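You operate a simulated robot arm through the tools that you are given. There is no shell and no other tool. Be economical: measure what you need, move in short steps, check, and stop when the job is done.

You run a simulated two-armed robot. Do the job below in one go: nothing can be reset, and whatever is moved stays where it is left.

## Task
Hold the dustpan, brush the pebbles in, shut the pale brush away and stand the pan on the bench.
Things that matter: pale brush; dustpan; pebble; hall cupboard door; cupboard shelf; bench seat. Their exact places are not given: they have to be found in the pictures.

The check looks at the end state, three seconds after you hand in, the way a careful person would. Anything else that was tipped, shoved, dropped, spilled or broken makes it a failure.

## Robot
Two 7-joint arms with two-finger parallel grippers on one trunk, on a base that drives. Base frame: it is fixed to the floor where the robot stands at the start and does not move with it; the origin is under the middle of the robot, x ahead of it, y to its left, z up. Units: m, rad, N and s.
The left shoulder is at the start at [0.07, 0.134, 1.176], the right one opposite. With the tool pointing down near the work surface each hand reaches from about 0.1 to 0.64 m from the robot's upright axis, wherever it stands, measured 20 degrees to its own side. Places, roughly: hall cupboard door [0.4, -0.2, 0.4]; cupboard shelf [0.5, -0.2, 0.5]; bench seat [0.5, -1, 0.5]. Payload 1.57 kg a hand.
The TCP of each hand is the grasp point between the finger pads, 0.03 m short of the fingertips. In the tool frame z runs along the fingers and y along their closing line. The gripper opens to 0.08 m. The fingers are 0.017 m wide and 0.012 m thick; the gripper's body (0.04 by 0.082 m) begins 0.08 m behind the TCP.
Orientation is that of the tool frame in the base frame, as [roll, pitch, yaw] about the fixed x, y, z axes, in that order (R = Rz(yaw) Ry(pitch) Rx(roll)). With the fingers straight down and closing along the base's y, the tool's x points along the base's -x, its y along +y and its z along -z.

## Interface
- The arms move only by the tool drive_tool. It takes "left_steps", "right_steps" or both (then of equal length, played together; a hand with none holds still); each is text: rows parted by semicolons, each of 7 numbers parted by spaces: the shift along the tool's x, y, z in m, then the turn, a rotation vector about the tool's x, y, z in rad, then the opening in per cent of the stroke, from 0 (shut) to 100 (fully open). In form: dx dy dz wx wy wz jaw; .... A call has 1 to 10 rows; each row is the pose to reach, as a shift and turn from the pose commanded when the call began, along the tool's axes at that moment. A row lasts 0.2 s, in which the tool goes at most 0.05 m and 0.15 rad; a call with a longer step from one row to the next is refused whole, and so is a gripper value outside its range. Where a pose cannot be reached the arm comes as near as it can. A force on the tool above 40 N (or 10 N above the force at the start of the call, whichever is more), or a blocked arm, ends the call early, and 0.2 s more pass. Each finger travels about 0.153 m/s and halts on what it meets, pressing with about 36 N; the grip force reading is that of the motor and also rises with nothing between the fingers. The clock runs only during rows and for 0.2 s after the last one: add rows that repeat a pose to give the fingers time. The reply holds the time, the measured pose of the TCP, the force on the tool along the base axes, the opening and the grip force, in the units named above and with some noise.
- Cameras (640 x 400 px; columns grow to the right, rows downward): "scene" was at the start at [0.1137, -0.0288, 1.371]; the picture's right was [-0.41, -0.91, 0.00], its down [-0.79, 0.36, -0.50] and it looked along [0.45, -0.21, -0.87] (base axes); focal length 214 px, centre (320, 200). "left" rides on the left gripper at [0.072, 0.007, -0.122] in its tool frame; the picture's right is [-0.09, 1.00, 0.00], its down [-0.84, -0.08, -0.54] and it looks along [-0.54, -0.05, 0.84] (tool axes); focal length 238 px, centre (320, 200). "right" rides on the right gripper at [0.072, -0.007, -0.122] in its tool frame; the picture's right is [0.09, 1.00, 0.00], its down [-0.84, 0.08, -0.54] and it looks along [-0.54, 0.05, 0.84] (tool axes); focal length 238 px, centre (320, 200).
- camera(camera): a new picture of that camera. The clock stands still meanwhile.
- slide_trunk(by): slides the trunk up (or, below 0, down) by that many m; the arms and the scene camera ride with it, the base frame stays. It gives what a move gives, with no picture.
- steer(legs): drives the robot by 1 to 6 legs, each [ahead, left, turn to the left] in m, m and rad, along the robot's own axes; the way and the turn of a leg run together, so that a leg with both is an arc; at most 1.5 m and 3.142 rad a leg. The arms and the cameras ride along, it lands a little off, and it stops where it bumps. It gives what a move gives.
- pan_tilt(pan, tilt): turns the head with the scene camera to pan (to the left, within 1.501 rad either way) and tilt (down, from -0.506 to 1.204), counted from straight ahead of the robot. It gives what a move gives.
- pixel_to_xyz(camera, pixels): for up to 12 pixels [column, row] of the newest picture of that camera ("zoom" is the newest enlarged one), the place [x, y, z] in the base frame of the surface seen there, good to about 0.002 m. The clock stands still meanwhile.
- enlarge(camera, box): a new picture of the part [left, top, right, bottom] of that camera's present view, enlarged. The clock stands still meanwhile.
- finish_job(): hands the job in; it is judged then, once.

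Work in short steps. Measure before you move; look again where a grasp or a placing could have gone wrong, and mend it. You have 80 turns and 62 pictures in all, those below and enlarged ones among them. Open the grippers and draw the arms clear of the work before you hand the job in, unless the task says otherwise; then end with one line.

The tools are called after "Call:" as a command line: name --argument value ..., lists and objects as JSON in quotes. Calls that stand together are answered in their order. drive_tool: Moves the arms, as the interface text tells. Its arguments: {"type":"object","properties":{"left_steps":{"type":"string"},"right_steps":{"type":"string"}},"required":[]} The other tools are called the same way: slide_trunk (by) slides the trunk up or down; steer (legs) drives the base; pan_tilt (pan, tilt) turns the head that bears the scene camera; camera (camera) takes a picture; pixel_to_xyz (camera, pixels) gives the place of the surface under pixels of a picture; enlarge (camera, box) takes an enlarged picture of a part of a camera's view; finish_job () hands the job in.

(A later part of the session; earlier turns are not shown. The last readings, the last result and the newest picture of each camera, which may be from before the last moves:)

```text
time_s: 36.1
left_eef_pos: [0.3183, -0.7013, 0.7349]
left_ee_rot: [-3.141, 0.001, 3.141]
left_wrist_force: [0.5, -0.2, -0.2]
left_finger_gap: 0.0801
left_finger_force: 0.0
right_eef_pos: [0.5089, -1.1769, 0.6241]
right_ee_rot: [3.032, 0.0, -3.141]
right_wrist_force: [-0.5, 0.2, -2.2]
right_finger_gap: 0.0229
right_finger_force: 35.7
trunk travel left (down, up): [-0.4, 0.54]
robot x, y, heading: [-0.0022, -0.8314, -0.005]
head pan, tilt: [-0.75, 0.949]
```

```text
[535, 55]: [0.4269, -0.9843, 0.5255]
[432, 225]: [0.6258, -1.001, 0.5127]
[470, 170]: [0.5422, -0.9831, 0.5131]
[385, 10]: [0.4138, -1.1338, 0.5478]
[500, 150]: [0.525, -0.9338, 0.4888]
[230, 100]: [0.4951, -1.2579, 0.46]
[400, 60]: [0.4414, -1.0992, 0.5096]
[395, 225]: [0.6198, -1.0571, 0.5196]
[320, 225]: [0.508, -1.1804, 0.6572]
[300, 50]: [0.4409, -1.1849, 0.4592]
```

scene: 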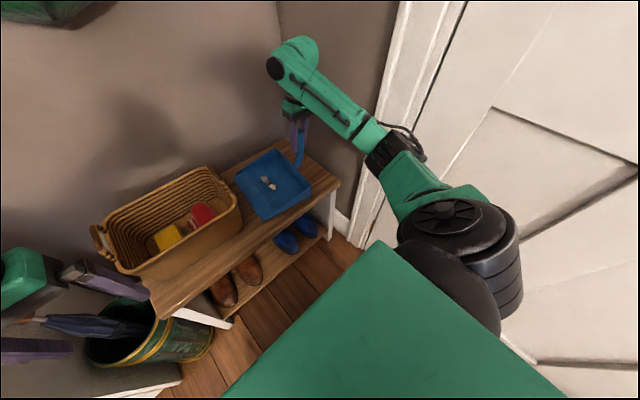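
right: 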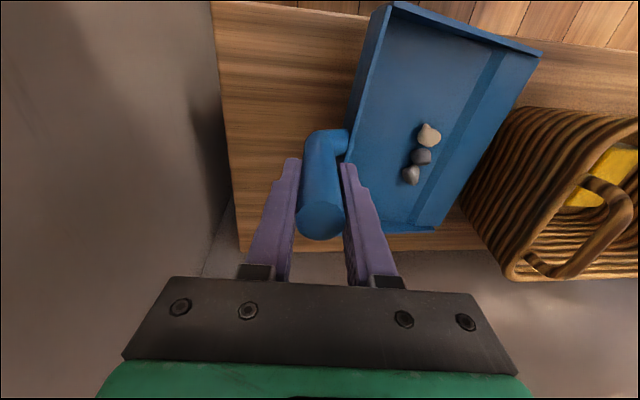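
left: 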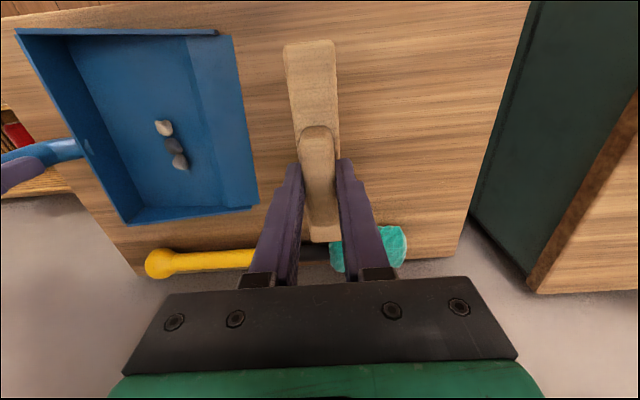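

The pan front (x 0.405) slightly overhangs the seat edge at 0.41, so I drive 0.035 m ahead and then level and lower the pan.

Call:
steer --legs '[[0.035, -0.012, 0.005]]'

Call:
drive_tool --right_steps "0 0 0.01 0.02 0 0 0; 0 0 0.02 0.04 0 0 0; 0 0 0.028 0.06 0 0 0; 0 0 0.034 0.06 0 0 0; 0 0 0.037 0.06 0 0 0; 0 0 0.037 0.06 0 0 0"

Call:
camera --camera "right"

Call:
pixel_to_xyz --camera "right" --pixels '[[535, 55], [432, 225], [470, 170], [385, 10], [500, 150], [230, 100], [400, 60], [395, 225], [320, 225], [300, 50]]'

```text
time_s: 37.0
left_eef_pos: [0.3548, -0.7125, 0.7336]
left_ee_rot: [3.141, -0.001, -3.139]
left_wrist_force: [0.6, -0.3, -1.2]
left_finger_gap: 0.08
left_finger_force: 0.1
right_eef_pos: [0.5459, -1.1874, 0.623]
right_ee_rot: [3.033, -0.003, -3.137]
right_wrist_force: [0.4, -0.1, -2.4]
right_finger_gap: 0.0234
right_finger_force: 35.1
trunk travel left (down, up): [-0.4, 0.54]
robot x, y, heading: [0.0363, -0.844, 0.004]
head pan, tilt: [-0.75, 0.949]
```

```text
time_s: 38.4
left_eef_pos: [0.3532, -0.7123, 0.7344]
left_ee_rot: [-3.141, -0.001, -3.139]
left_wrist_force: [0.0, 0.2, -0.7]
left_finger_gap: 0.0799
left_finger_force: 0.1
right_eef_pos: [0.5445, -1.1818, 0.5861]
right_ee_rot: [3.089, -0.001, -3.138]
right_wrist_force: [1.0, -0.2, -2.1]
right_finger_gap: 0.0232
right_finger_force: 35.7
trunk travel left (down, up): [-0.4, 0.54]
robot x, y, heading: [0.0342, -0.8433, -0.0]
head pan, tilt: [-0.75, 0.949]
```

```text
32 pictures are left
```

right: 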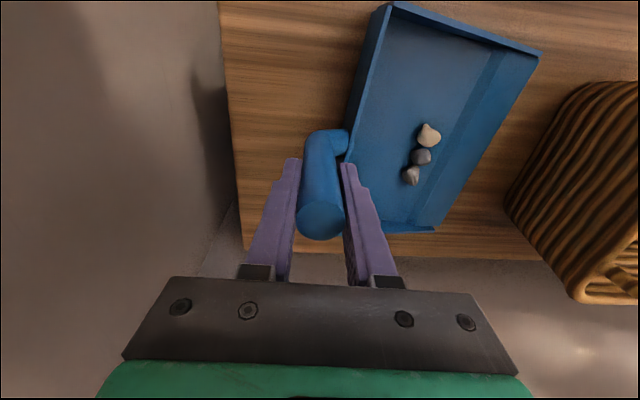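

```text
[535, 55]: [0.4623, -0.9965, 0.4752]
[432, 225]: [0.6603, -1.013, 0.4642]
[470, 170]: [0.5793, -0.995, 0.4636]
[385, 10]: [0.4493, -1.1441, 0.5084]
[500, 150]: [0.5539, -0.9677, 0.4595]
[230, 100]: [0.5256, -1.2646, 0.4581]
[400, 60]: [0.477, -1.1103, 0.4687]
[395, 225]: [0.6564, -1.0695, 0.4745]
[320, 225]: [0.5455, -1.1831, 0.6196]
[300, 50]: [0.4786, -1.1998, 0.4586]
```

The pan is within about 5 mm of the seat and fully over it (x 0.449–0.66, lip y −0.995). I lower the last bit and open the fingers.

Call:
drive_tool --right_steps "0 0 0.003 0 0 0 0; 0 0 0.0055 0 0 0 0; 0 0 0.0055 0 0 0 0; 0 0 0.0055 0 0 0 20; 0 0 0.0055 0 0 0 60; 0 0 0.0055 0 0 0 100; 0 0 0.0055 0 0 0 100"

Call:
drive_tool --right_steps "0 0 -0.03 0 0 0 100; 0 0 -0.07 0 0 0 100; 0 0 -0.11 0 0 0 100; 0 0 -0.15 0 0 0 100; 0 0 -0.19 0 0 0 100"

Call:
camera --camera "right"

Call:
pixel_to_xyz --camera "right" --pixels '[[320, 160], [400, 100], [440, 100], [380, 180], [420, 70]]'

```text
time_s: 40.0
left_eef_pos: [0.3535, -0.7126, 0.7341]
left_ee_rot: [3.14, 0.0, -3.137]
left_wrist_force: [0.9, 0.0, -0.9]
left_finger_gap: 0.0801
left_finger_force: 0.0
right_eef_pos: [0.5448, -1.1813, 0.5828]
right_ee_rot: [3.09, 0.0, -3.138]
right_wrist_force: [0.2, 0.4, -0.6]
right_finger_gap: 0.0801
right_finger_force: 0.0
trunk travel left (down, up): [-0.4, 0.54]
robot x, y, heading: [0.0357, -0.8418, 0.001]
head pan, tilt: [-0.75, 0.949]
```

```text
time_s: 41.2
left_eef_pos: [0.3534, -0.7117, 0.7348]
left_ee_rot: [-3.14, -0.001, -3.137]
left_wrist_force: [-0.2, -0.7, -0.2]
left_finger_gap: 0.0799
left_finger_force: 0.0
right_eef_pos: [0.5428, -1.1917, 0.7714]
right_ee_rot: [3.091, 0.001, -3.138]
right_wrist_force: [-0.5, -0.4, 0.9]
right_finger_gap: 0.08
right_finger_force: 0.1
trunk travel left (down, up): [-0.4, 0.54]
robot x, y, heading: [0.0388, -0.8411, 0.002]
head pan, tilt: [-0.75, 0.949]
```

```text
31 pictures are left
```

right: 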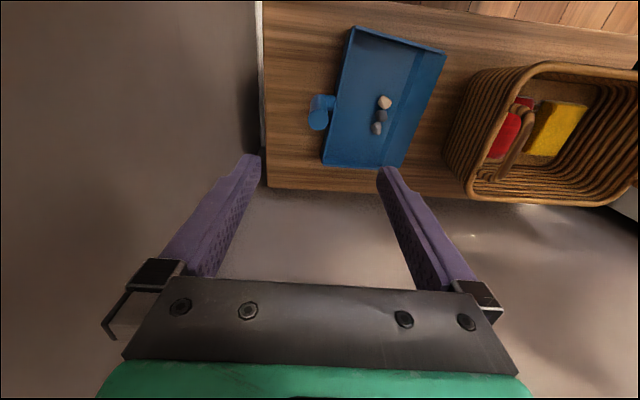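

```text
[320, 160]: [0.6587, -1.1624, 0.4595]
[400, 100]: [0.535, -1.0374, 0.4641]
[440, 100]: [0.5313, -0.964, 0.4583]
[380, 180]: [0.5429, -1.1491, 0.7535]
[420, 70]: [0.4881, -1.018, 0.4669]
```

The pan stands flat on the bench with all three pebbles inside. Now for the cupboard door: I back off a little, move left, and back off further, keeping room for the door swing.

Call:
steer --legs '[[-0.18, 0, 0], [0, 0.35, 0], [-0.12, 0.15, 0]]'

Call:
pan_tilt --pan 0.0 --tilt 0.6

Call:
camera --camera "scene"

```text
time_s: 45.7
left_eef_pos: [0.052, -0.213, 0.734]
left_ee_rot: [3.142, 0.001, -3.14]
left_wrist_force: [-0.1, -0.2, -0.4]
left_finger_gap: 0.08
left_finger_force: 0.0
right_eef_pos: [0.2422, -0.693, 0.772]
right_ee_rot: [3.094, 0.0, -3.137]
right_wrist_force: [-0.5, 1.3, 0.3]
right_finger_gap: 0.0801
right_finger_force: 0.0
trunk travel left (down, up): [-0.4, 0.54]
robot x, y, heading: [-0.265, -0.3448, 0.003]
head pan, tilt: [-0.75, 0.949]
```

```text
time_s: 46.8
left_eef_pos: [0.0524, -0.2142, 0.7334]
left_ee_rot: [3.141, 0.001, -3.139]
left_wrist_force: [1.0, -0.5, -0.3]
left_finger_gap: 0.0798
left_finger_force: 0.0
right_eef_pos: [0.2421, -0.6933, 0.7717]
right_ee_rot: [3.091, 0.002, -3.135]
right_wrist_force: [0.3, -0.3, 0.3]
right_finger_gap: 0.0798
right_finger_force: 0.1
trunk travel left (down, up): [-0.4, 0.54]
robot x, y, heading: [-0.268, -0.3415, 0.003]
head pan, tilt: [0.0, 0.6]
```

```text
30 pictures are left
```

scene: 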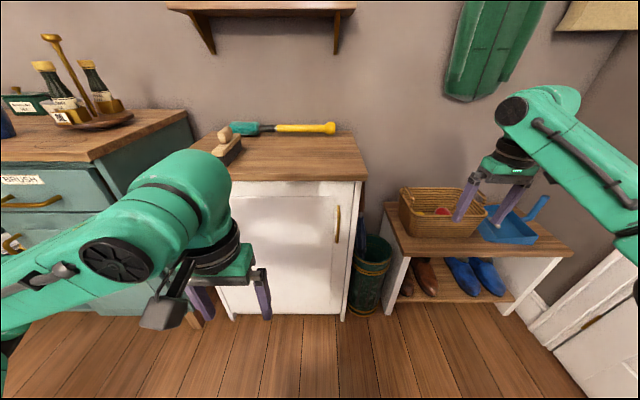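

The white door with its brass pull at (337,225) is in clear view. I measure the pull, door edges and hinge side.

Call:
enlarge --camera "scene" --box '[200, 120, 400, 320]'

Call:
pixel_to_xyz --camera "scene" --pixels '[[337, 208], [337, 225], [336, 241], [345, 225], [325, 225], [353, 220], [345, 310], [240, 210], [228, 260], [300, 225], [240, 312], [340, 190]]'

```text
2.00 times, centred on (300, 220) of scene
```

zoom: 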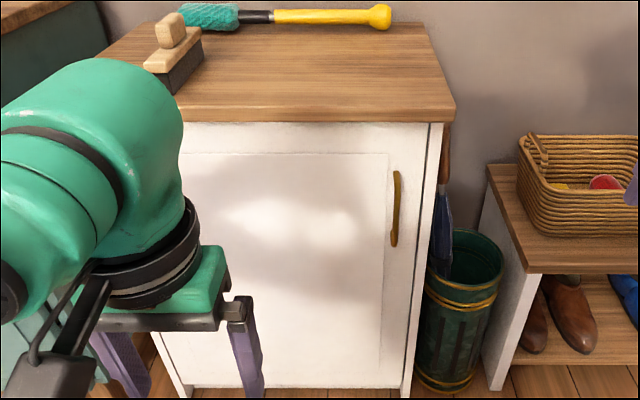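

```text
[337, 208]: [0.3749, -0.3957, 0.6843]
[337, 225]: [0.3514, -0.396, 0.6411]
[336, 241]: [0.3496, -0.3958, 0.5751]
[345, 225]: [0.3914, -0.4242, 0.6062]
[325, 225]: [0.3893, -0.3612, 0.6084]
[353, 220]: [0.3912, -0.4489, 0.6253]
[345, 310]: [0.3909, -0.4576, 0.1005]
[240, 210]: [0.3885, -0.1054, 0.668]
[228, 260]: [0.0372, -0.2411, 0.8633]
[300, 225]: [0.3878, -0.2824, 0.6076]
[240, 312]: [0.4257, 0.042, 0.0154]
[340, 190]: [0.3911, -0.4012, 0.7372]
```

Pull bar: x≈0.35, y −0.396, z 0.56–0.68; door edge y≈−0.44. I raise the left hand above the door's top and bring the right hand in front of the bar, pitched forward.

Call:
drive_tool --right_steps "-0.002 0.0323 0.0152 0 -0.133 0 100; -0.004 0.0646 0.0304 0 -0.266 0 100; -0.006 0.0968 0.0457 0 -0.4 0 100; -0.008 0.129 0.061 0 -0.533 0 100; -0.01 0.1614 0.076 0 -0.667 0 100; -0.012 0.194 0.091 0 -0.8 0 100; -0.014 0.226 0.1065 0 -0.933 0 100; -0.016 0.258 0.122 0 -1.067 0 100; -0.018 0.2905 0.137 0 -1.2 0 100; -0.018 0.2905 0.137 0 -1.2 0 100" --left_steps "0 0 -0.03 0 0 0 100; 0 0 -0.06 0 0 0 100; 0 0 -0.09 0 0 0 100; 0 0 -0.12 0 0 0 100; 0 0 -0.15 0 0 0 100; 0 0 -0.18 0 0 0 100; 0 0 -0.2 0 0 0 100; 0 0 -0.2 0 0 0 100; 0 0 -0.2 0 0 0 100; 0 0 -0.2 0 0 0 100"

Call:
camera --camera "right"

Call:
camera --camera "scene"

```text
time_s: 49.0
left_eef_pos: [0.0518, -0.2145, 0.9348]
left_ee_rot: [3.141, -0.001, -3.139]
left_wrist_force: [0.2, 0.7, -0.3]
left_finger_gap: 0.0801
left_finger_force: 0.1
right_eef_pos: [0.2597, -0.3947, 0.6487]
right_ee_rot: [3.001, 1.199, 3.015]
right_wrist_force: [-0.3, 0.3, -0.6]
right_finger_gap: 0.0799
right_finger_force: 0.1
trunk travel left (down, up): [-0.4, 0.54]
robot x, y, heading: [-0.2677, -0.3463, -0.001]
head pan, tilt: [0.0, 0.6]
```

```text
28 pictures are left
```

right: 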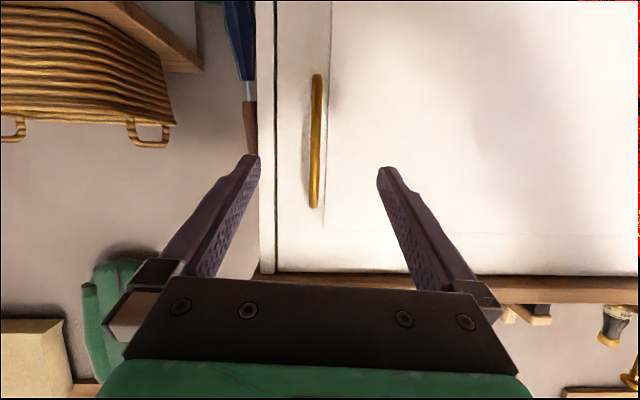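

```text
27 pictures are left
```

scene: 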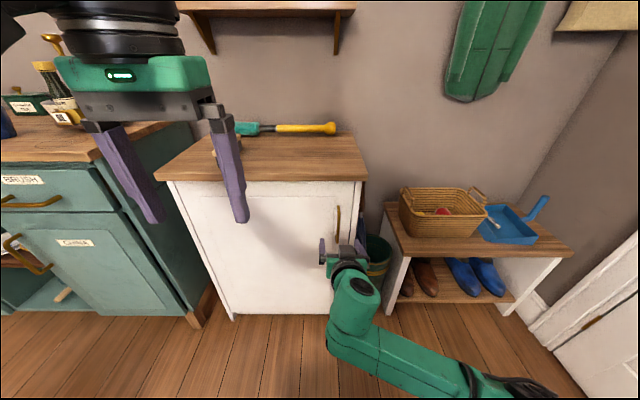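

The bar lies between the open fingers at (316,140). I advance 0.088 m along the fingers and close on it.

Call:
drive_tool --right_steps "0 -0.001 0.025 0 0 0 100; -0.001 -0.002 0.05 0 0 0 100; -0.002 -0.002 0.07 0 0 0 100; -0.002 -0.002 0.085 0 0 0 100; -0.002 -0.002 0.085 0 0 0 50; -0.002 -0.002 0.085 0 0 0 0; -0.002 -0.002 0.085 0 0 0 0; -0.002 -0.002 0.085 0 0 0 0"

Call:
camera --camera "right"

```text
time_s: 50.8
left_eef_pos: [0.0535, -0.2143, 0.9333]
left_ee_rot: [3.141, 0.001, -3.138]
left_wrist_force: [-0.2, -0.2, -0.4]
left_finger_gap: 0.0798
left_finger_force: 0.1
right_eef_pos: [0.3395, -0.3963, 0.6195]
right_ee_rot: [3.005, 1.197, 3.019]
right_wrist_force: [0.1, -4.3, -0.2]
right_finger_gap: 0.0103
right_finger_force: 28.3
trunk travel left (down, up): [-0.4, 0.54]
robot x, y, heading: [-0.2631, -0.3454, 0.011]
head pan, tilt: [0.0, 0.6]
```

```text
26 pictures are left
```

right: 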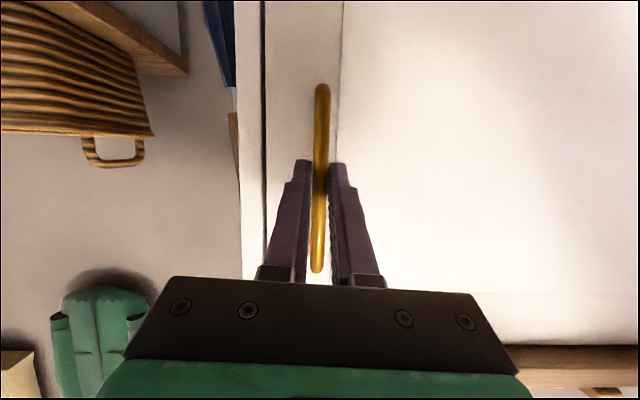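

The fingers hold the bar (gap 0.010). I pull it along the door's arc by 0.3 rad, turning the hand with it.

Call:
drive_tool --right_steps "0.005 0.001 -0.0126 0.028 0 0.011 0; 0.0098 0.003 -0.0252 0.056 0 0.022 0; 0.0194 0.008 -0.05 0.112 0 0.043 0; 0.029 0.0145 -0.0746 0.168 0 0.065 0; 0.0384 0.0225 -0.0988 0.224 0 0.087 0; 0.0476 0.032 -0.1226 0.28 0 0.109 0; 0.0476 0.032 -0.1226 0.28 0 0.109 0"

Call:
camera --camera "scene"

```text
time_s: 52.4
left_eef_pos: [0.0535, -0.2125, 0.9335]
left_ee_rot: [-3.141, -0.002, -3.137]
left_wrist_force: [-0.2, -0.1, 0.3]
left_finger_gap: 0.0799
left_finger_force: 0.0
right_eef_pos: [0.2074, -0.3621, 0.6212]
right_ee_rot: [3.02, 1.181, 2.732]
right_wrist_force: [2.8, 6.8, -8.4]
right_finger_gap: 0.0104
right_finger_force: 28.0
trunk travel left (down, up): [-0.4, 0.54]
robot x, y, heading: [-0.2638, -0.3422, 0.002]
head pan, tilt: [0.0, 0.6]
```

```text
25 pictures are left
```

scene: 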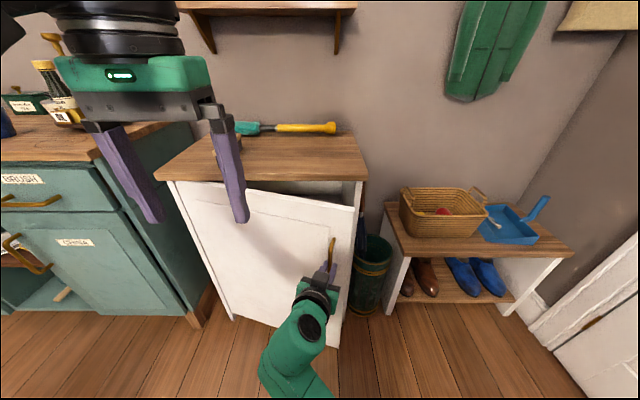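

The door follows well and stands about 0.3 rad open. I keep pulling along the arc to about 0.7 rad.

Call:
drive_tool --right_steps "0.0084 0.0028 -0.021 0.046 -0.002 0.019 0; 0.0172 0.0065 -0.0414 0.0925 -0.005 0.0376 0; 0.0256 0.0113 -0.062 0.139 -0.007 0.056 0; 0.0343 0.0172 -0.082 0.185 -0.009 0.075 0; 0.0426 0.0243 -0.1018 0.231 -0.011 0.094 0; 0.0509 0.0325 -0.1209 0.2775 -0.014 0.113 0; 0.0592 0.0418 -0.1403 0.324 -0.016 0.132 0; 0.0673 0.0517 -0.1589 0.37 -0.018 0.15 0; 0.0673 0.0517 -0.1589 0.37 -0.018 0.15 0"

Call:
camera --camera "scene"

```text
time_s: 52.9
left_eef_pos: [0.0537, -0.2111, 0.9343]
left_ee_rot: [-3.141, 0.001, -3.135]
left_wrist_force: [-0.6, -0.4, 0.7]
left_finger_gap: 0.0798
left_finger_force: 0.1
right_eef_pos: [0.1872, -0.3526, 0.6208]
right_ee_rot: [3.075, 1.214, 2.742]
right_wrist_force: [8.1, 19.3, -4.6]
right_finger_gap: 0.0097
right_finger_force: 28.2
trunk travel left (down, up): [-0.4, 0.54]
robot x, y, heading: [-0.2691, -0.3368, 0.01]
head pan, tilt: [0.0, 0.6]
stopped in row 2 (right hand): the force on the tool passed its limit (the readings are from after the stop); the commanded pose is now the measured one
```

```text
24 pictures are left
```

scene: 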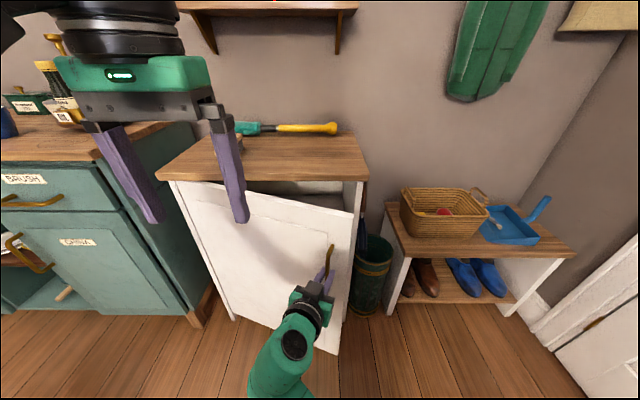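

The force limit stopped the pull, with the door about 0.34 rad open. I release the bar, back the right hand off, and move the left hand aside.

Call:
drive_tool --right_steps "0 0 0 0 0 0 40; 0 0 0 0 0 0 80; 0 0 -0.02 0 0 0 80; 0 0 -0.05 0 0 0 80; 0 0 -0.08 0 0 0 50; 0 0 -0.1 0 0 0 0; 0 0 -0.1 0 0 0 0" --left_steps "0 0.02 0 0 0 0 100; 0 0.05 0 0 0 0 100; 0 0.09 0 0 0 0 100; 0 0.13 0 0 0 0 100; 0 0.17 0 0 0 0 100; 0 0.21 0 0 0 0 100; 0 0.21 0 0 0 0 100"

Call:
camera --camera "scene"

Call:
pixel_to_xyz --camera "scene" --pixels '[[353, 212], [345, 350], [345, 222], [300, 200], [250, 190], [333, 250], [175, 182], [362, 185]]'

```text
time_s: 54.5
left_eef_pos: [0.1033, -0.0215, 0.9123]
left_ee_rot: [3.14, 0.0, -3.135]
left_wrist_force: [-0.5, 0.2, -0.1]
left_finger_gap: 0.08
left_finger_force: 0.2
left hand out of reach, approached as far as the arm can: row 3, 4, 5, 6, 7
right_eef_pos: [0.0983, -0.3363, 0.6445]
right_ee_rot: [-3.012, 1.251, 2.925]
right_wrist_force: [-0.4, -0.3, 0.0]
right_finger_gap: 0.0003
right_finger_force: 21.1
trunk travel left (down, up): [-0.4, 0.54]
robot x, y, heading: [-0.2668, -0.3423, 0.005]
head pan, tilt: [0.0, 0.6]
```

```text
23 pictures are left
```

scene: 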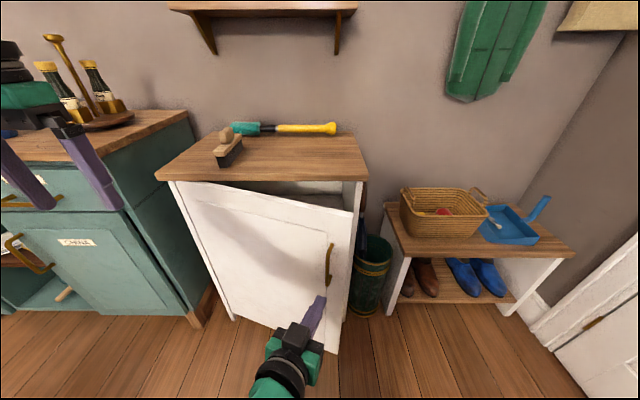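

```text
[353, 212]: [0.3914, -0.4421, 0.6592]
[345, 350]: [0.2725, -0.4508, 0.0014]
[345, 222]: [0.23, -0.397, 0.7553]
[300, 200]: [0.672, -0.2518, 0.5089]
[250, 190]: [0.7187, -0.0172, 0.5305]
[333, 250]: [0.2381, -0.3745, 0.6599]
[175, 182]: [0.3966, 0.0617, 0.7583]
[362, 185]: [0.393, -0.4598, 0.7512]
```

The door's free edge is at about (0.225,−0.41), top 0.755, and inside the shelf shows at z≈0.51. I raise the right hand and turn it to point down, above the gap behind the door.

Call:
drive_tool --right_steps "-0.0436 -0.0019 -0.0144 0 0.125 0 0; -0.0872 -0.0038 -0.0288 0 0.25 0 0; -0.1308 -0.0057 -0.0432 0 0.375 0 0; -0.1744 -0.0076 -0.0576 0 0.5 0 0; -0.218 -0.0094 -0.0718 0 0.625 0 0; -0.239 -0.0052 -0.0341 0 0.75 0 0; -0.26 -0.001 0.0036 0 0.875 0 0; -0.281 0.0032 0.0413 0 1.0 0 0; -0.302 0.0074 0.079 0 1.125 0 0; -0.323 0.0118 0.1166 0 1.25 0 0"

Call:
camera --camera "right"

```text
time_s: 55.0
left_eef_pos: [0.1037, -0.0217, 0.9123]
left_ee_rot: [3.141, 0.0, -3.135]
left_wrist_force: [-0.1, 0.3, -0.4]
left_finger_gap: 0.0799
left_finger_force: 0.1
right_eef_pos: [0.0895, -0.3522, 0.6477]
right_ee_rot: [-2.638, 1.129, -2.99]
right_wrist_force: [0.0, 0.1, -0.1]
right_finger_gap: 0.0
right_finger_force: 21.0
right hand out of reach, approached as far as the arm can: row 2
trunk travel left (down, up): [-0.4, 0.54]
robot x, y, heading: [-0.2651, -0.3467, 0.005]
head pan, tilt: [0.0, 0.6]
stopped in row 2 (right hand): the arm was blocked; the commanded pose is now the measured one
```

```text
22 pictures are left
```

right: 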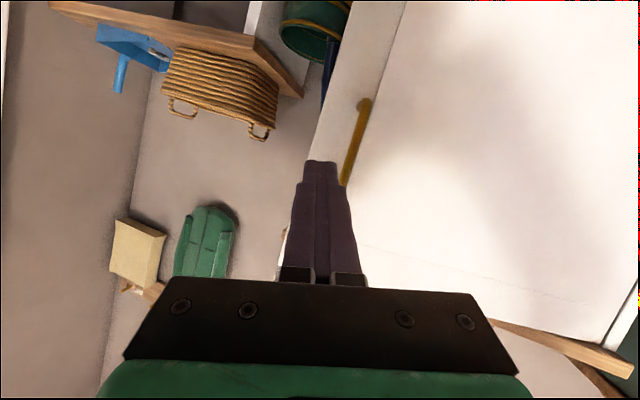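

The arm is cramped this close in. I drive the robot right 0.2 m so that the hand is clear of the door's edge, then re-extend and turn it to point ahead-left for hooking behind the door.

Call:
steer --legs '[[0, -0.2, 0]]'

Call:
drive_tool --right_steps "-0.009 0.006 0.018 -0.091 -0.012 -0.01 0; -0.018 0.013 0.036 -0.183 -0.024 -0.02 0; -0.027 0.019 0.0546 -0.274 -0.035 -0.03 0; -0.036 0.0255 0.0728 -0.366 -0.047 -0.04 0; -0.045 0.032 0.091 -0.457 -0.059 -0.049 0; -0.054 0.038 0.109 -0.548 -0.07 -0.06 0; -0.063 0.045 0.127 -0.64 -0.082 -0.069 0; -0.072 0.051 0.1455 -0.731 -0.094 -0.079 0; -0.072 0.051 0.1455 -0.731 -0.094 -0.079 0"

Call:
camera --camera "scene"

```text
time_s: 56.5
left_eef_pos: [0.1043, -0.2253, 0.9116]
left_ee_rot: [3.141, -0.001, -3.137]
left_wrist_force: [-1.0, 0.2, -0.3]
left_finger_gap: 0.0798
left_finger_force: 0.1
right_eef_pos: [0.0909, -0.5545, 0.6459]
right_ee_rot: [-2.641, 1.129, -2.996]
right_wrist_force: [-0.3, 0.8, 0.4]
right_finger_gap: 0.0002
right_finger_force: 21.3
trunk travel left (down, up): [-0.4, 0.54]
robot x, y, heading: [-0.2631, -0.5454, 0.006]
head pan, tilt: [0.0, 0.6]
```

```text
time_s: 58.5
left_eef_pos: [0.1052, -0.2248, 0.9129]
left_ee_rot: [3.141, 0.0, -3.137]
left_wrist_force: [0.0, -0.8, -0.1]
left_finger_gap: 0.0799
left_finger_force: 0.0
right_eef_pos: [0.2596, -0.5541, 0.6466]
right_ee_rot: [3.137, 1.199, -2.747]
right_wrist_force: [-0.8, -0.1, -0.3]
right_finger_gap: 0.0
right_finger_force: 21.6
trunk travel left (down, up): [-0.4, 0.54]
robot x, y, heading: [-0.2617, -0.5402, 0.008]
head pan, tilt: [0.0, 0.6]
```

```text
21 pictures are left
```

scene: 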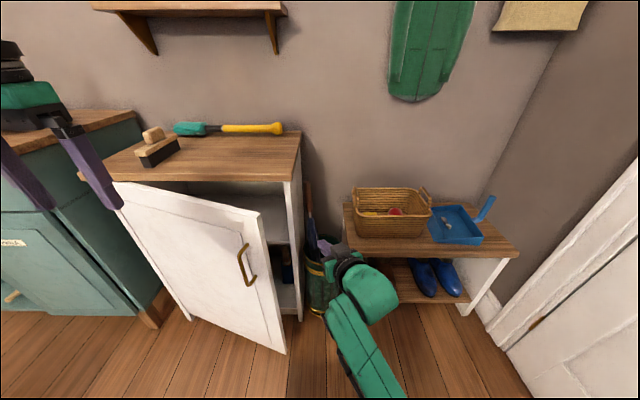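

The hand now points ahead-left and the door stands open ajar. I measure the door edge and the opening.

Call:
pixel_to_xyz --camera "scene" --pixels '[[258, 215], [280, 340], [115, 184], [324, 243], [270, 210], [290, 225], [265, 230], [283, 250]]'

Call:
enlarge --camera "scene" --box '[80, 160, 400, 360]'

```text
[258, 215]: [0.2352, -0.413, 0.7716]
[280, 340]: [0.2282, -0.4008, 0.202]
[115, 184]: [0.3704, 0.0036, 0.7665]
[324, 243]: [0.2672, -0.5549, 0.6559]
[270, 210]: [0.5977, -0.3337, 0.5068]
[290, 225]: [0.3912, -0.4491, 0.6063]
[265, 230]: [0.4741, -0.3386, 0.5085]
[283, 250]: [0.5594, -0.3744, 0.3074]
```

```text
2.00 times, centred on (240, 260) of scene
```

zoom: 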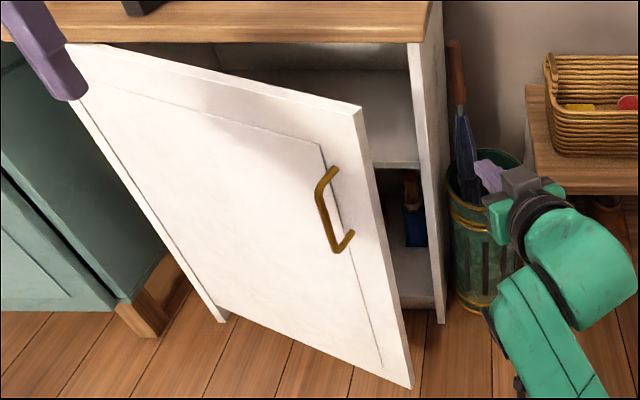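

The shelf is at z 0.508. I drive so that the finger slips behind the door's edge at (0.23,−0.41) and then drag the edge along its arc.

Call:
steer --legs '[[0.03, 0, 0], [0, 0.124, 0], [-0.126, 0.09, 0], [-0.107, 0.1, 0]]'

Call:
camera --camera "scene"

```text
time_s: 62.2
left_eef_pos: [-0.0994, 0.087, 0.9126]
left_ee_rot: [3.141, -0.001, -3.137]
left_wrist_force: [-0.3, 0.1, -1.2]
left_finger_gap: 0.0802
left_finger_force: 0.0
right_eef_pos: [0.056, -0.242, 0.6477]
right_ee_rot: [3.141, 1.2, -2.745]
right_wrist_force: [-0.6, -0.3, -0.1]
right_finger_gap: 0.0
right_finger_force: 21.2
trunk travel left (down, up): [-0.4, 0.54]
robot x, y, heading: [-0.4687, -0.2295, 0.006]
head pan, tilt: [0.0, 0.6]
```

```text
19 pictures are left
```

scene: 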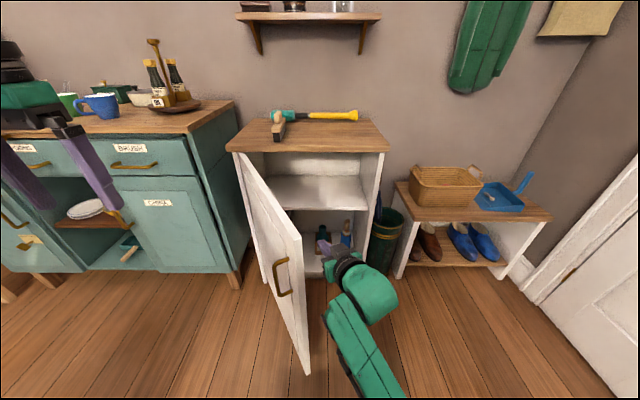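

The door is swinging open nicely, about 60°. I continue the drag to about 90°.

Call:
steer --legs '[[-0.073, 0.126, 0], [-0.02, 0.13, 0]]'

Call:
camera --camera "scene"

Call:
pixel_to_xyz --camera "scene" --pixels '[[180, 240], [222, 180], [260, 215], [290, 190], [240, 195], [320, 230]]'

```text
time_s: 64.4
left_eef_pos: [-0.1914, 0.3433, 0.9128]
left_ee_rot: [-3.141, 0.001, -3.141]
left_wrist_force: [-0.3, -0.6, -0.2]
left_finger_gap: 0.0803
left_finger_force: 0.0
right_eef_pos: [-0.0372, 0.0115, 0.6457]
right_ee_rot: [3.14, 1.2, -2.748]
right_wrist_force: [0.7, -0.5, 0.6]
right_finger_gap: 0.0
right_finger_force: 21.0
trunk travel left (down, up): [-0.4, 0.54]
robot x, y, heading: [-0.5646, 0.0197, 0.003]
head pan, tilt: [0.0, 0.6]
```

```text
18 pictures are left
```

scene: 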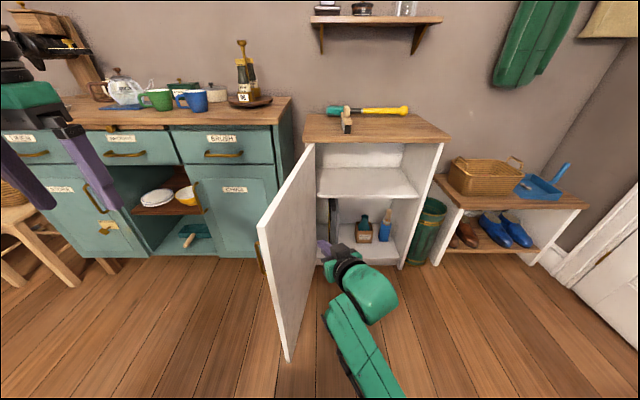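

```text
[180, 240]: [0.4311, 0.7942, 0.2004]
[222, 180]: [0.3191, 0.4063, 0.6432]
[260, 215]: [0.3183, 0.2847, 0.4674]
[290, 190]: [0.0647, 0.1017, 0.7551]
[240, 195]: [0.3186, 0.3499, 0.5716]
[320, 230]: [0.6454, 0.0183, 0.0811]
```

The door stands slightly past 90° and the shelf (z 0.508) is open and empty. I drive right out of the door's way and raise the trunk.

Call:
steer --legs '[[0, -0.32, 0]]'

Call:
slide_trunk --by 0.25

Call:
drive_tool --right_steps "-0.001 -0.0216 -0.032 0.047 0 0.018 0; -0.002 -0.0432 -0.064 0.093 0 0.036 0; -0.003 -0.065 -0.0955 0.14 0 0.054 0; -0.004 -0.0865 -0.127 0.186 0 0.072 0; -0.005 -0.108 -0.159 0.233 0 0.09 0; -0.006 -0.13 -0.191 0.28 0 0.109 0; -0.007 -0.151 -0.223 0.326 0 0.127 0; -0.008 -0.173 -0.2547 0.373 0 0.145 0; -0.008 -0.173 -0.2547 0.373 0 0.145 0" --left_steps "0 0 0 0 -0.1375 0 100; 0 0 0 0 -0.275 0 100; 0 0 0 0 -0.4125 0 100; 0 0 0 0 -0.55 0 100; 0 0 0 0 -0.6875 0 100; 0 0 0 0 -0.825 0 100; 0 0 0 0 -0.9625 0 100; 0 0 0 0 -1.1 0 100; 0 0 0 0 -1.1 0 100"

Call:
camera --camera "scene"

```text
time_s: 66.6
left_eef_pos: [-0.1915, 0.0205, 0.9125]
left_ee_rot: [3.141, 0.0, -3.135]
left_wrist_force: [-0.4, -0.1, 0.2]
left_finger_gap: 0.0799
left_finger_force: 0.0
right_eef_pos: [-0.037, -0.3108, 0.6467]
right_ee_rot: [3.136, 1.199, -2.747]
right_wrist_force: [-0.4, -0.8, -0.2]
right_finger_gap: 0.0
right_finger_force: 21.8
trunk travel left (down, up): [-0.4, 0.54]
robot x, y, heading: [-0.561, -0.3009, 0.005]
head pan, tilt: [0.0, 0.6]
```

```text
time_s: 69.2
left_eef_pos: [-0.1917, 0.0198, 1.1615]
left_ee_rot: [3.142, 0.0, -3.136]
left_wrist_force: [-0.4, -0.1, 0.5]
left_finger_gap: 0.08
left_finger_force: 0.0
right_eef_pos: [-0.0362, -0.3103, 0.8974]
right_ee_rot: [3.135, 1.199, -2.747]
right_wrist_force: [-0.1, -1.3, 0.2]
right_finger_gap: 0.0
right_finger_force: 21.5
trunk travel left (down, up): [-0.65, 0.29]
robot x, y, heading: [-0.56, -0.3001, 0.005]
head pan, tilt: [0.0, 0.6]
```

```text
time_s: 70.7
left_eef_pos: [-0.1933, 0.0211, 1.1608]
left_ee_rot: [-3.127, 0.885, -3.128]
left_wrist_force: [-0.3, -0.2, 0.4]
left_finger_gap: 0.08
left_finger_force: 0.1
left hand out of reach, approached as far as the arm can: row 7
right_eef_pos: [-0.0919, -0.4933, 0.9244]
right_ee_rot: [-2.685, 1.104, -2.583]
right_wrist_force: [0.7, -0.2, 0.9]
right_finger_gap: 0.0
right_finger_force: 21.5
right hand out of reach, approached as far as the arm can: row 4, 5, 6, 7
trunk travel left (down, up): [-0.65, 0.29]
robot x, y, heading: [-0.5604, -0.3041, 0.002]
head pan, tilt: [0.0, 0.6]
stopped in row 7 (right hand): the arm was blocked; the commanded pose is now the measured one
```

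```text
17 pictures are left
```

scene: 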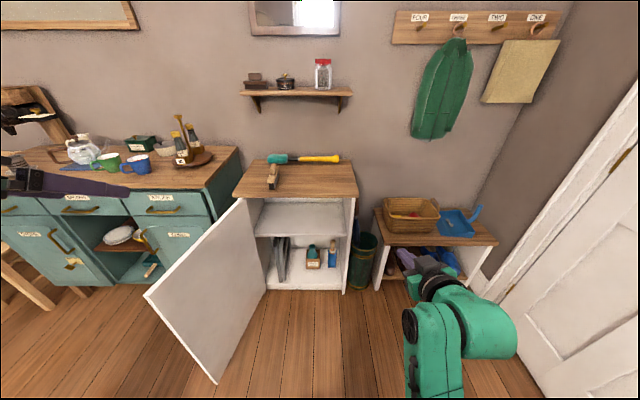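

The path ahead is clear; the right hand rides at z 0.92. I drive ahead 0.44 m, then bring the left hand to a spot in front of and above the brush.

Call:
steer --legs '[[0.22, 0, 0], [0.22, 0, 0]]'

Call:
drive_tool --left_steps "0 -0.012 0.0 0 -0.04 0 100; 0 -0.024 0.01 0 -0.08 0 100; 0.02 -0.036 0.03 0 -0.12 0 100; 0.04 -0.048 0.06 0 -0.16 0 100; 0.06 -0.06 0.09 0 -0.2 0 100; 0.06 -0.072 0.13 0 -0.215 0 100; 0.06 -0.084 0.16 0 -0.215 0 100; 0.06 -0.095 0.19 0 -0.215 0 100; 0.06 -0.1 0.2 0 -0.215 0 100"

Call:
camera --camera "left"

```text
time_s: 73.7
left_eef_pos: [0.2433, 0.0245, 1.1608]
left_ee_rot: [-3.127, 0.887, -3.128]
left_wrist_force: [-0.2, -0.3, -0.3]
left_finger_gap: 0.0799
left_finger_force: 0.0
right_eef_pos: [0.3451, -0.4909, 0.924]
right_ee_rot: [-2.685, 1.104, -2.588]
right_wrist_force: [0.1, -0.5, -1.4]
right_finger_gap: 0.0001
right_finger_force: 21.0
trunk travel left (down, up): [-0.65, 0.29]
robot x, y, heading: [-0.1279, -0.2993, 0.007]
head pan, tilt: [0.0, 0.6]
```

```text
time_s: 75.7
left_eef_pos: [0.373, -0.0791, 0.9869]
left_ee_rot: [-3.122, 1.099, -3.124]
left_wrist_force: [0.7, -0.2, 0.1]
left_finger_gap: 0.0799
left_finger_force: 0.2
left hand out of reach, approached as far as the arm can: row 2, 3, 4, 5, 6, 7, 8, 9
right_eef_pos: [0.3455, -0.493, 0.9235]
right_ee_rot: [-2.686, 1.104, -2.59]
right_wrist_force: [-0.4, -0.4, 0.0]
right_finger_gap: 0.0
right_finger_force: 21.3
trunk travel left (down, up): [-0.65, 0.29]
robot x, y, heading: [-0.1259, -0.3019, 0.004]
head pan, tilt: [0.0, 0.6]
```

```text
16 pictures are left
```

left: 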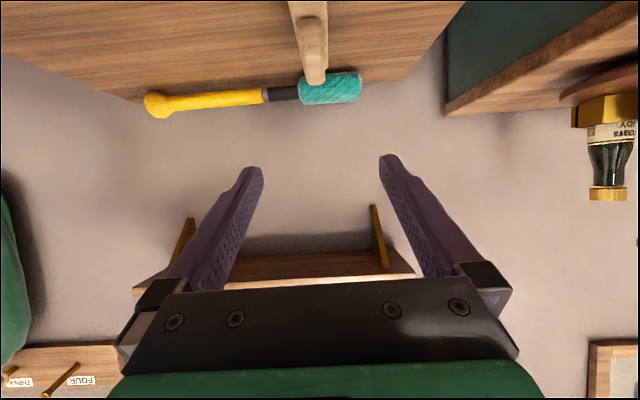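

The left hand has the forward pitch and sits at (0.373,−0.079,0.987). I measure the knob again.

Call:
pixel_to_xyz --camera "left" --pixels '[[303, 50], [323, 50], [315, 75], [312, 30], [312, 20], [295, 5], [328, 5], [308, 82]]'

```text
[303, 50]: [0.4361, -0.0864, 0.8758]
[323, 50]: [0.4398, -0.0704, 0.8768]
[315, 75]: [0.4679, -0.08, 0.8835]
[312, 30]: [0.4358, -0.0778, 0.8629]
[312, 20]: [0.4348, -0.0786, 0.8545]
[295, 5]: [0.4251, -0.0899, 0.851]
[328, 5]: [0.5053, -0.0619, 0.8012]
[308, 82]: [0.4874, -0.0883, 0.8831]
```

Knob centre is y −0.0785, top 0.883. I move straight in to (0.462,−0.0785,0.876) and close.

Call:
drive_tool --left_steps "0.012 0 0.026 0 0 0 100; 0.024 0 0.052 0 0 0 100; 0.036 0.0005 0.078 0 0 0 100; 0.048 0.0005 0.104 0 0 0 100; 0.0585 0.0005 0.13 0 0 0 100; 0.0585 0.0005 0.13 0 0 0 100; 0.0585 0.0005 0.13 0 0 0 50; 0.0585 0.0005 0.13 0 0 0 0; 0.0585 0.0005 0.13 0 0 0 0; 0.0585 0.0005 0.13 0 0 0 0"

Call:
camera --camera "left"

```text
time_s: 77.8
left_eef_pos: [0.4622, -0.0776, 0.8758]
left_ee_rot: [-3.122, 1.099, -3.124]
left_wrist_force: [-0.1, -0.7, -0.1]
left_finger_gap: 0.0196
left_finger_force: 33.6
right_eef_pos: [0.3436, -0.4917, 0.9239]
right_ee_rot: [-2.682, 1.103, -2.587]
right_wrist_force: [0.3, 0.6, -0.3]
right_finger_gap: 0.0
right_finger_force: 21.1
trunk travel left (down, up): [-0.65, 0.29]
robot x, y, heading: [-0.125, -0.2995, 0.004]
head pan, tilt: [0.0, 0.6]
```

```text
15 pictures are left
```

left: 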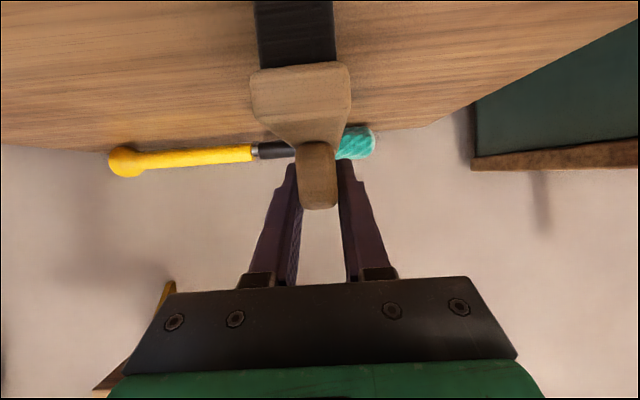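

The brush is gripped (gap 0.0196). I lift it, back away from the cupboard, and shift right so that it lines up with the shelf's middle.

Call:
drive_tool --left_steps "-0.009 0 -0.0045 0 0 0 0; -0.0267 0 -0.0136 0 0 0 0; -0.0535 0 -0.0272 0 0 0 0; -0.0535 0 -0.0272 0 0 0 0"

Call:
steer --legs '[[-0.34, 0, 0], [0, -0.12, 0]]'

Call:
slide_trunk --by -0.3

Call:
camera --camera "scene"

```text
time_s: 78.8
left_eef_pos: [0.4627, -0.0784, 0.9354]
left_ee_rot: [-3.124, 1.098, -3.12]
left_wrist_force: [0.1, -0.3, -1.7]
left_finger_gap: 0.0198
left_finger_force: 33.2
right_eef_pos: [0.3448, -0.4915, 0.924]
right_ee_rot: [-2.682, 1.106, -2.586]
right_wrist_force: [0.7, -0.7, 0.4]
right_finger_gap: 0.0
right_finger_force: 21.8
trunk travel left (down, up): [-0.65, 0.29]
robot x, y, heading: [-0.127, -0.3011, 0.0]
head pan, tilt: [0.0, 0.6]
```

```text
time_s: 81.9
left_eef_pos: [0.124, -0.2003, 0.9357]
left_ee_rot: [-3.122, 1.1, -3.124]
left_wrist_force: [-0.3, -0.4, -1.8]
left_finger_gap: 0.0196
left_finger_force: 33.4
right_eef_pos: [0.0044, -0.6136, 0.9234]
right_ee_rot: [-2.684, 1.105, -2.588]
right_wrist_force: [-0.2, 0.1, 0.7]
right_finger_gap: 0.0
right_finger_force: 21.4
trunk travel left (down, up): [-0.65, 0.29]
robot x, y, heading: [-0.465, -0.4176, 0.003]
head pan, tilt: [0.0, 0.6]
```

```text
time_s: 84.9
left_eef_pos: [0.1237, -0.1992, 0.6366]
left_ee_rot: [-3.121, 1.101, -3.122]
left_wrist_force: [0.9, -0.1, -1.5]
left_finger_gap: 0.0195
left_finger_force: 33.2
right_eef_pos: [0.004, -0.6121, 0.623]
right_ee_rot: [-2.681, 1.105, -2.587]
right_wrist_force: [0.0, -0.3, 0.8]
right_finger_gap: 0.0
right_finger_force: 21.8
trunk travel left (down, up): [-0.35, 0.59]
robot x, y, heading: [-0.4621, -0.4185, 0.007]
head pan, tilt: [0.0, 0.6]
```

```text
14 pictures are left
```

scene: 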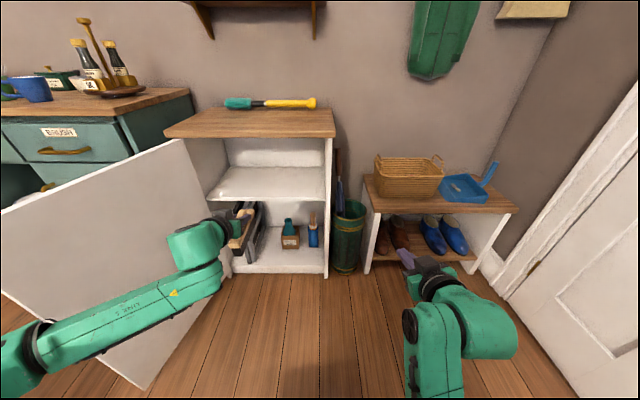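

The brush is at z 0.637 in front of the cupboard (bottom ≈0.56, shelf 0.508). I check the shelf's front edge, the door's position, and how my left forearm sits relative to the door.

Call:
pixel_to_xyz --camera "scene" --pixels '[[270, 200], [270, 170], [215, 195], [322, 195], [200, 228], [25, 325], [100, 300], [145, 385], [5, 215], [185, 145], [232, 215], [165, 310]]'

Call:
camera --camera "left"

```text
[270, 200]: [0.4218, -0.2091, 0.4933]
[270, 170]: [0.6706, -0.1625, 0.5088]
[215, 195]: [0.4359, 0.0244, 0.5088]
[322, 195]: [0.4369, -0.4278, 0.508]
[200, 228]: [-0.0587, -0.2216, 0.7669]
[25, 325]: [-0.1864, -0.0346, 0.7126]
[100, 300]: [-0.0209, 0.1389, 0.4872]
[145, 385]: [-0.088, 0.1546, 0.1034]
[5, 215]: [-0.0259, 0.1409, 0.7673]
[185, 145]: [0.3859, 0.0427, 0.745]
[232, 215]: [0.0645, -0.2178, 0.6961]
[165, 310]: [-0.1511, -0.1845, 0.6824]
```

```text
13 pictures are left
```

left: 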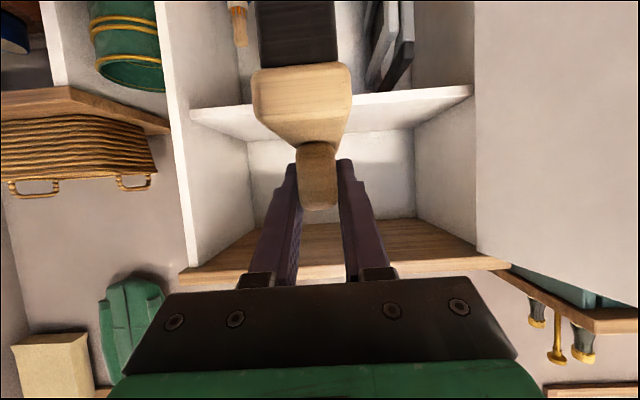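

The shelf front is x 0.42. My left elbow would pass close to the door and my right hand close to the basket, so I shift 0.1 m right and first raise and retract the right hand.

Call:
drive_tool --right_steps "-0.025 -0.005 -0.0255 0 0 0 0; -0.049 -0.01 -0.051 0 0 0 0; -0.074 -0.0145 -0.0765 0 0 0 0; -0.099 -0.019 -0.102 0 0 0 0; -0.123 -0.024 -0.1275 0 0 0 0; -0.148 -0.029 -0.153 0 0 0 0"

Call:
steer --legs '[[0, -0.1, 0]]'

Call:
slide_trunk --by -0.033

```text
time_s: 85.3
left_eef_pos: [0.1248, -0.2009, 0.6359]
left_ee_rot: [-3.121, 1.098, -3.122]
left_wrist_force: [0.5, 0.3, -1.3]
left_finger_gap: 0.0195
left_finger_force: 33.6
right_eef_pos: [0.0038, -0.6295, 0.63]
right_ee_rot: [-2.393, 0.966, -2.31]
right_wrist_force: [0.0, -0.3, 0.2]
right_finger_gap: 0.0
right_finger_force: 21.1
right hand out of reach, approached as far as the arm can: row 1, 2
trunk travel left (down, up): [-0.35, 0.59]
robot x, y, heading: [-0.4656, -0.4194, 0.005]
head pan, tilt: [0.0, 0.6]
stopped in row 2 (right hand): the arm was blocked; the commanded pose is now the measured one
```

```text
time_s: 86.5
left_eef_pos: [0.1246, -0.3004, 0.6367]
left_ee_rot: [-3.124, 1.101, -3.124]
left_wrist_force: [-0.3, -1.5, -2.1]
left_finger_gap: 0.0196
left_finger_force: 33.2
right_eef_pos: [0.0042, -0.7299, 0.6306]
right_ee_rot: [-2.396, 0.968, -2.311]
right_wrist_force: [0.3, -0.8, 0.1]
right_finger_gap: 0.0
right_finger_force: 21.5
trunk travel left (down, up): [-0.35, 0.59]
robot x, y, heading: [-0.4656, -0.5188, 0.011]
head pan, tilt: [0.0, 0.6]
```

```text
time_s: 87.3
left_eef_pos: [0.124, -0.2993, 0.6043]
left_ee_rot: [-3.122, 1.1, -3.122]
left_wrist_force: [0.8, 0.2, -1.0]
left_finger_gap: 0.0198
left_finger_force: 32.9
right_eef_pos: [0.0038, -0.7304, 0.5974]
right_ee_rot: [-2.395, 0.967, -2.308]
right_wrist_force: [0.5, 0.0, 0.1]
right_finger_gap: 0.0003
right_finger_force: 21.8
trunk travel left (down, up): [-0.317, 0.623]
robot x, y, heading: [-0.4646, -0.5218, 0.004]
head pan, tilt: [0.0, 0.6]
```

The right arm is near a joint limit on that side, so I bring it inward instead, undoing the twist; there it will pass between the cupboard and the basket.

Call:
drive_tool --right_steps "-0.011 0.03 -0.006 0 -0.012 0.087 0; -0.022 0.06 -0.012 0.001 -0.024 0.174 0; -0.034 0.09 -0.017 0.002 -0.037 0.26 0; -0.045 0.12 -0.023 0.002 -0.049 0.347 0; -0.056 0.15 -0.029 0.003 -0.061 0.434 0; -0.056 0.15 -0.029 0.003 -0.061 0.434 0"

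Call:
camera --camera "scene"

```text
time_s: 88.2
left_eef_pos: [0.123, -0.2992, 0.6021]
left_ee_rot: [-3.122, 1.097, -3.124]
left_wrist_force: [0.4, 0.0, -1.3]
left_finger_gap: 0.0195
left_finger_force: 33.7
right_eef_pos: [-0.0183, -0.6292, 0.5863]
right_ee_rot: [-2.473, 1.084, -2.434]
right_wrist_force: [-0.1, -0.5, 0.0]
right_finger_gap: 0.0
right_finger_force: 21.0
trunk travel left (down, up): [-0.317, 0.623]
robot x, y, heading: [-0.4691, -0.519, 0.002]
head pan, tilt: [0.0, 0.6]
stopped in row 4 (right hand): the arm was blocked; the commanded pose is now the measured one
```

```text
12 pictures are left
```

scene: 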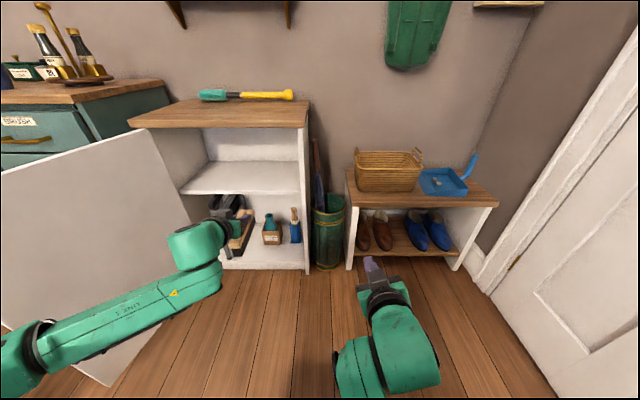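

The right hand is now at (−0.02,−0.63,0.59), which stays clear of basket and umbrella after a 0.36 m advance. I drive the brush into the cupboard.

Call:
steer --legs '[[0.2, 0, 0], [0.16, 0, 0]]'

Call:
camera --camera "left"

Call:
camera --camera "scene"

```text
time_s: 90.8
left_eef_pos: [0.4836, -0.3002, 0.602]
left_ee_rot: [-3.124, 1.097, -3.124]
left_wrist_force: [0.0, 0.1, -1.0]
left_finger_gap: 0.0195
left_finger_force: 33.4
right_eef_pos: [0.3422, -0.6292, 0.5871]
right_ee_rot: [-2.471, 1.085, -2.438]
right_wrist_force: [0.4, 0.2, -0.7]
right_finger_gap: 0.0
right_finger_force: 21.1
trunk travel left (down, up): [-0.317, 0.623]
robot x, y, heading: [-0.1067, -0.5199, 0.008]
head pan, tilt: [0.0, 0.6]
```

```text
11 pictures are left
```

left: 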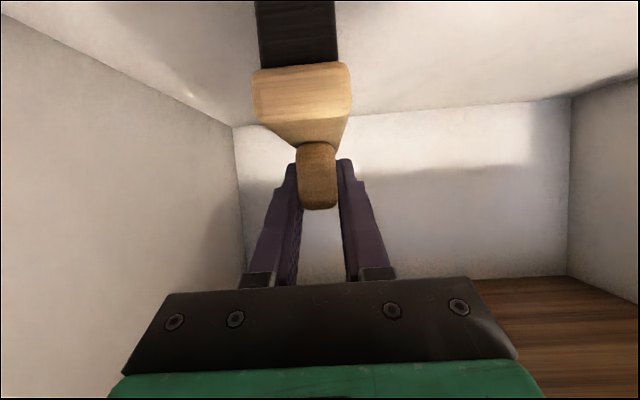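

```text
10 pictures are left
```

scene: 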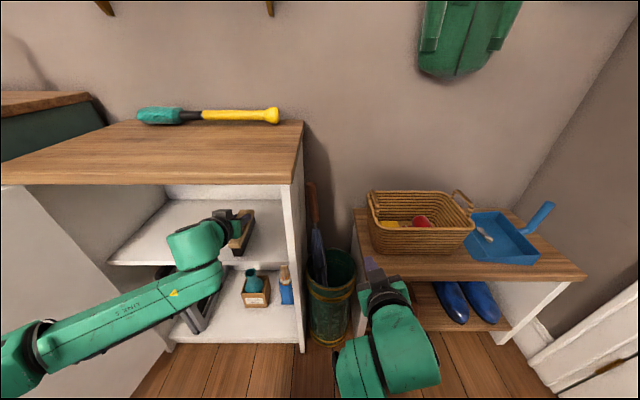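

The brush is inside above the shelf. I extend 3.5 cm further, lower to z 0.585, and release it.

Call:
drive_tool --left_steps "-0.008 0 0.0156 0 0 0 0; -0.0159 0 0.0312 0 0 0 0; -0.008 0 0.035 0 0 0 0; -0.0015 0 0.0385 0 0 0 0; -0.0015 0 0.0385 0 0 0 0"

Call:
enlarge --camera "scene" --box '[120, 180, 320, 305]'

```text
time_s: 92.0
left_eef_pos: [0.5176, -0.2996, 0.5862]
left_ee_rot: [-3.122, 1.1, -3.124]
left_wrist_force: [0.3, 0.0, -1.4]
left_finger_gap: 0.0195
left_finger_force: 33.5
right_eef_pos: [0.3418, -0.6288, 0.5869]
right_ee_rot: [-2.47, 1.084, -2.433]
right_wrist_force: [-0.5, 0.4, -0.6]
right_finger_gap: 0.0
right_finger_force: 21.3
trunk travel left (down, up): [-0.317, 0.623]
robot x, y, heading: [-0.1064, -0.5211, 0.001]
head pan, tilt: [0.0, 0.6]
```

```text
3.20 times, centred on (220, 242) of scene
```

zoom: 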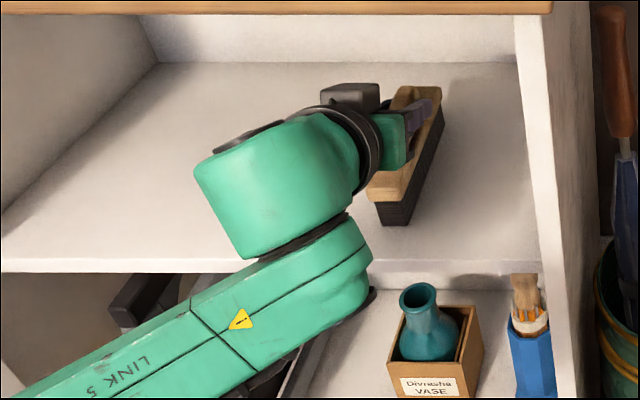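

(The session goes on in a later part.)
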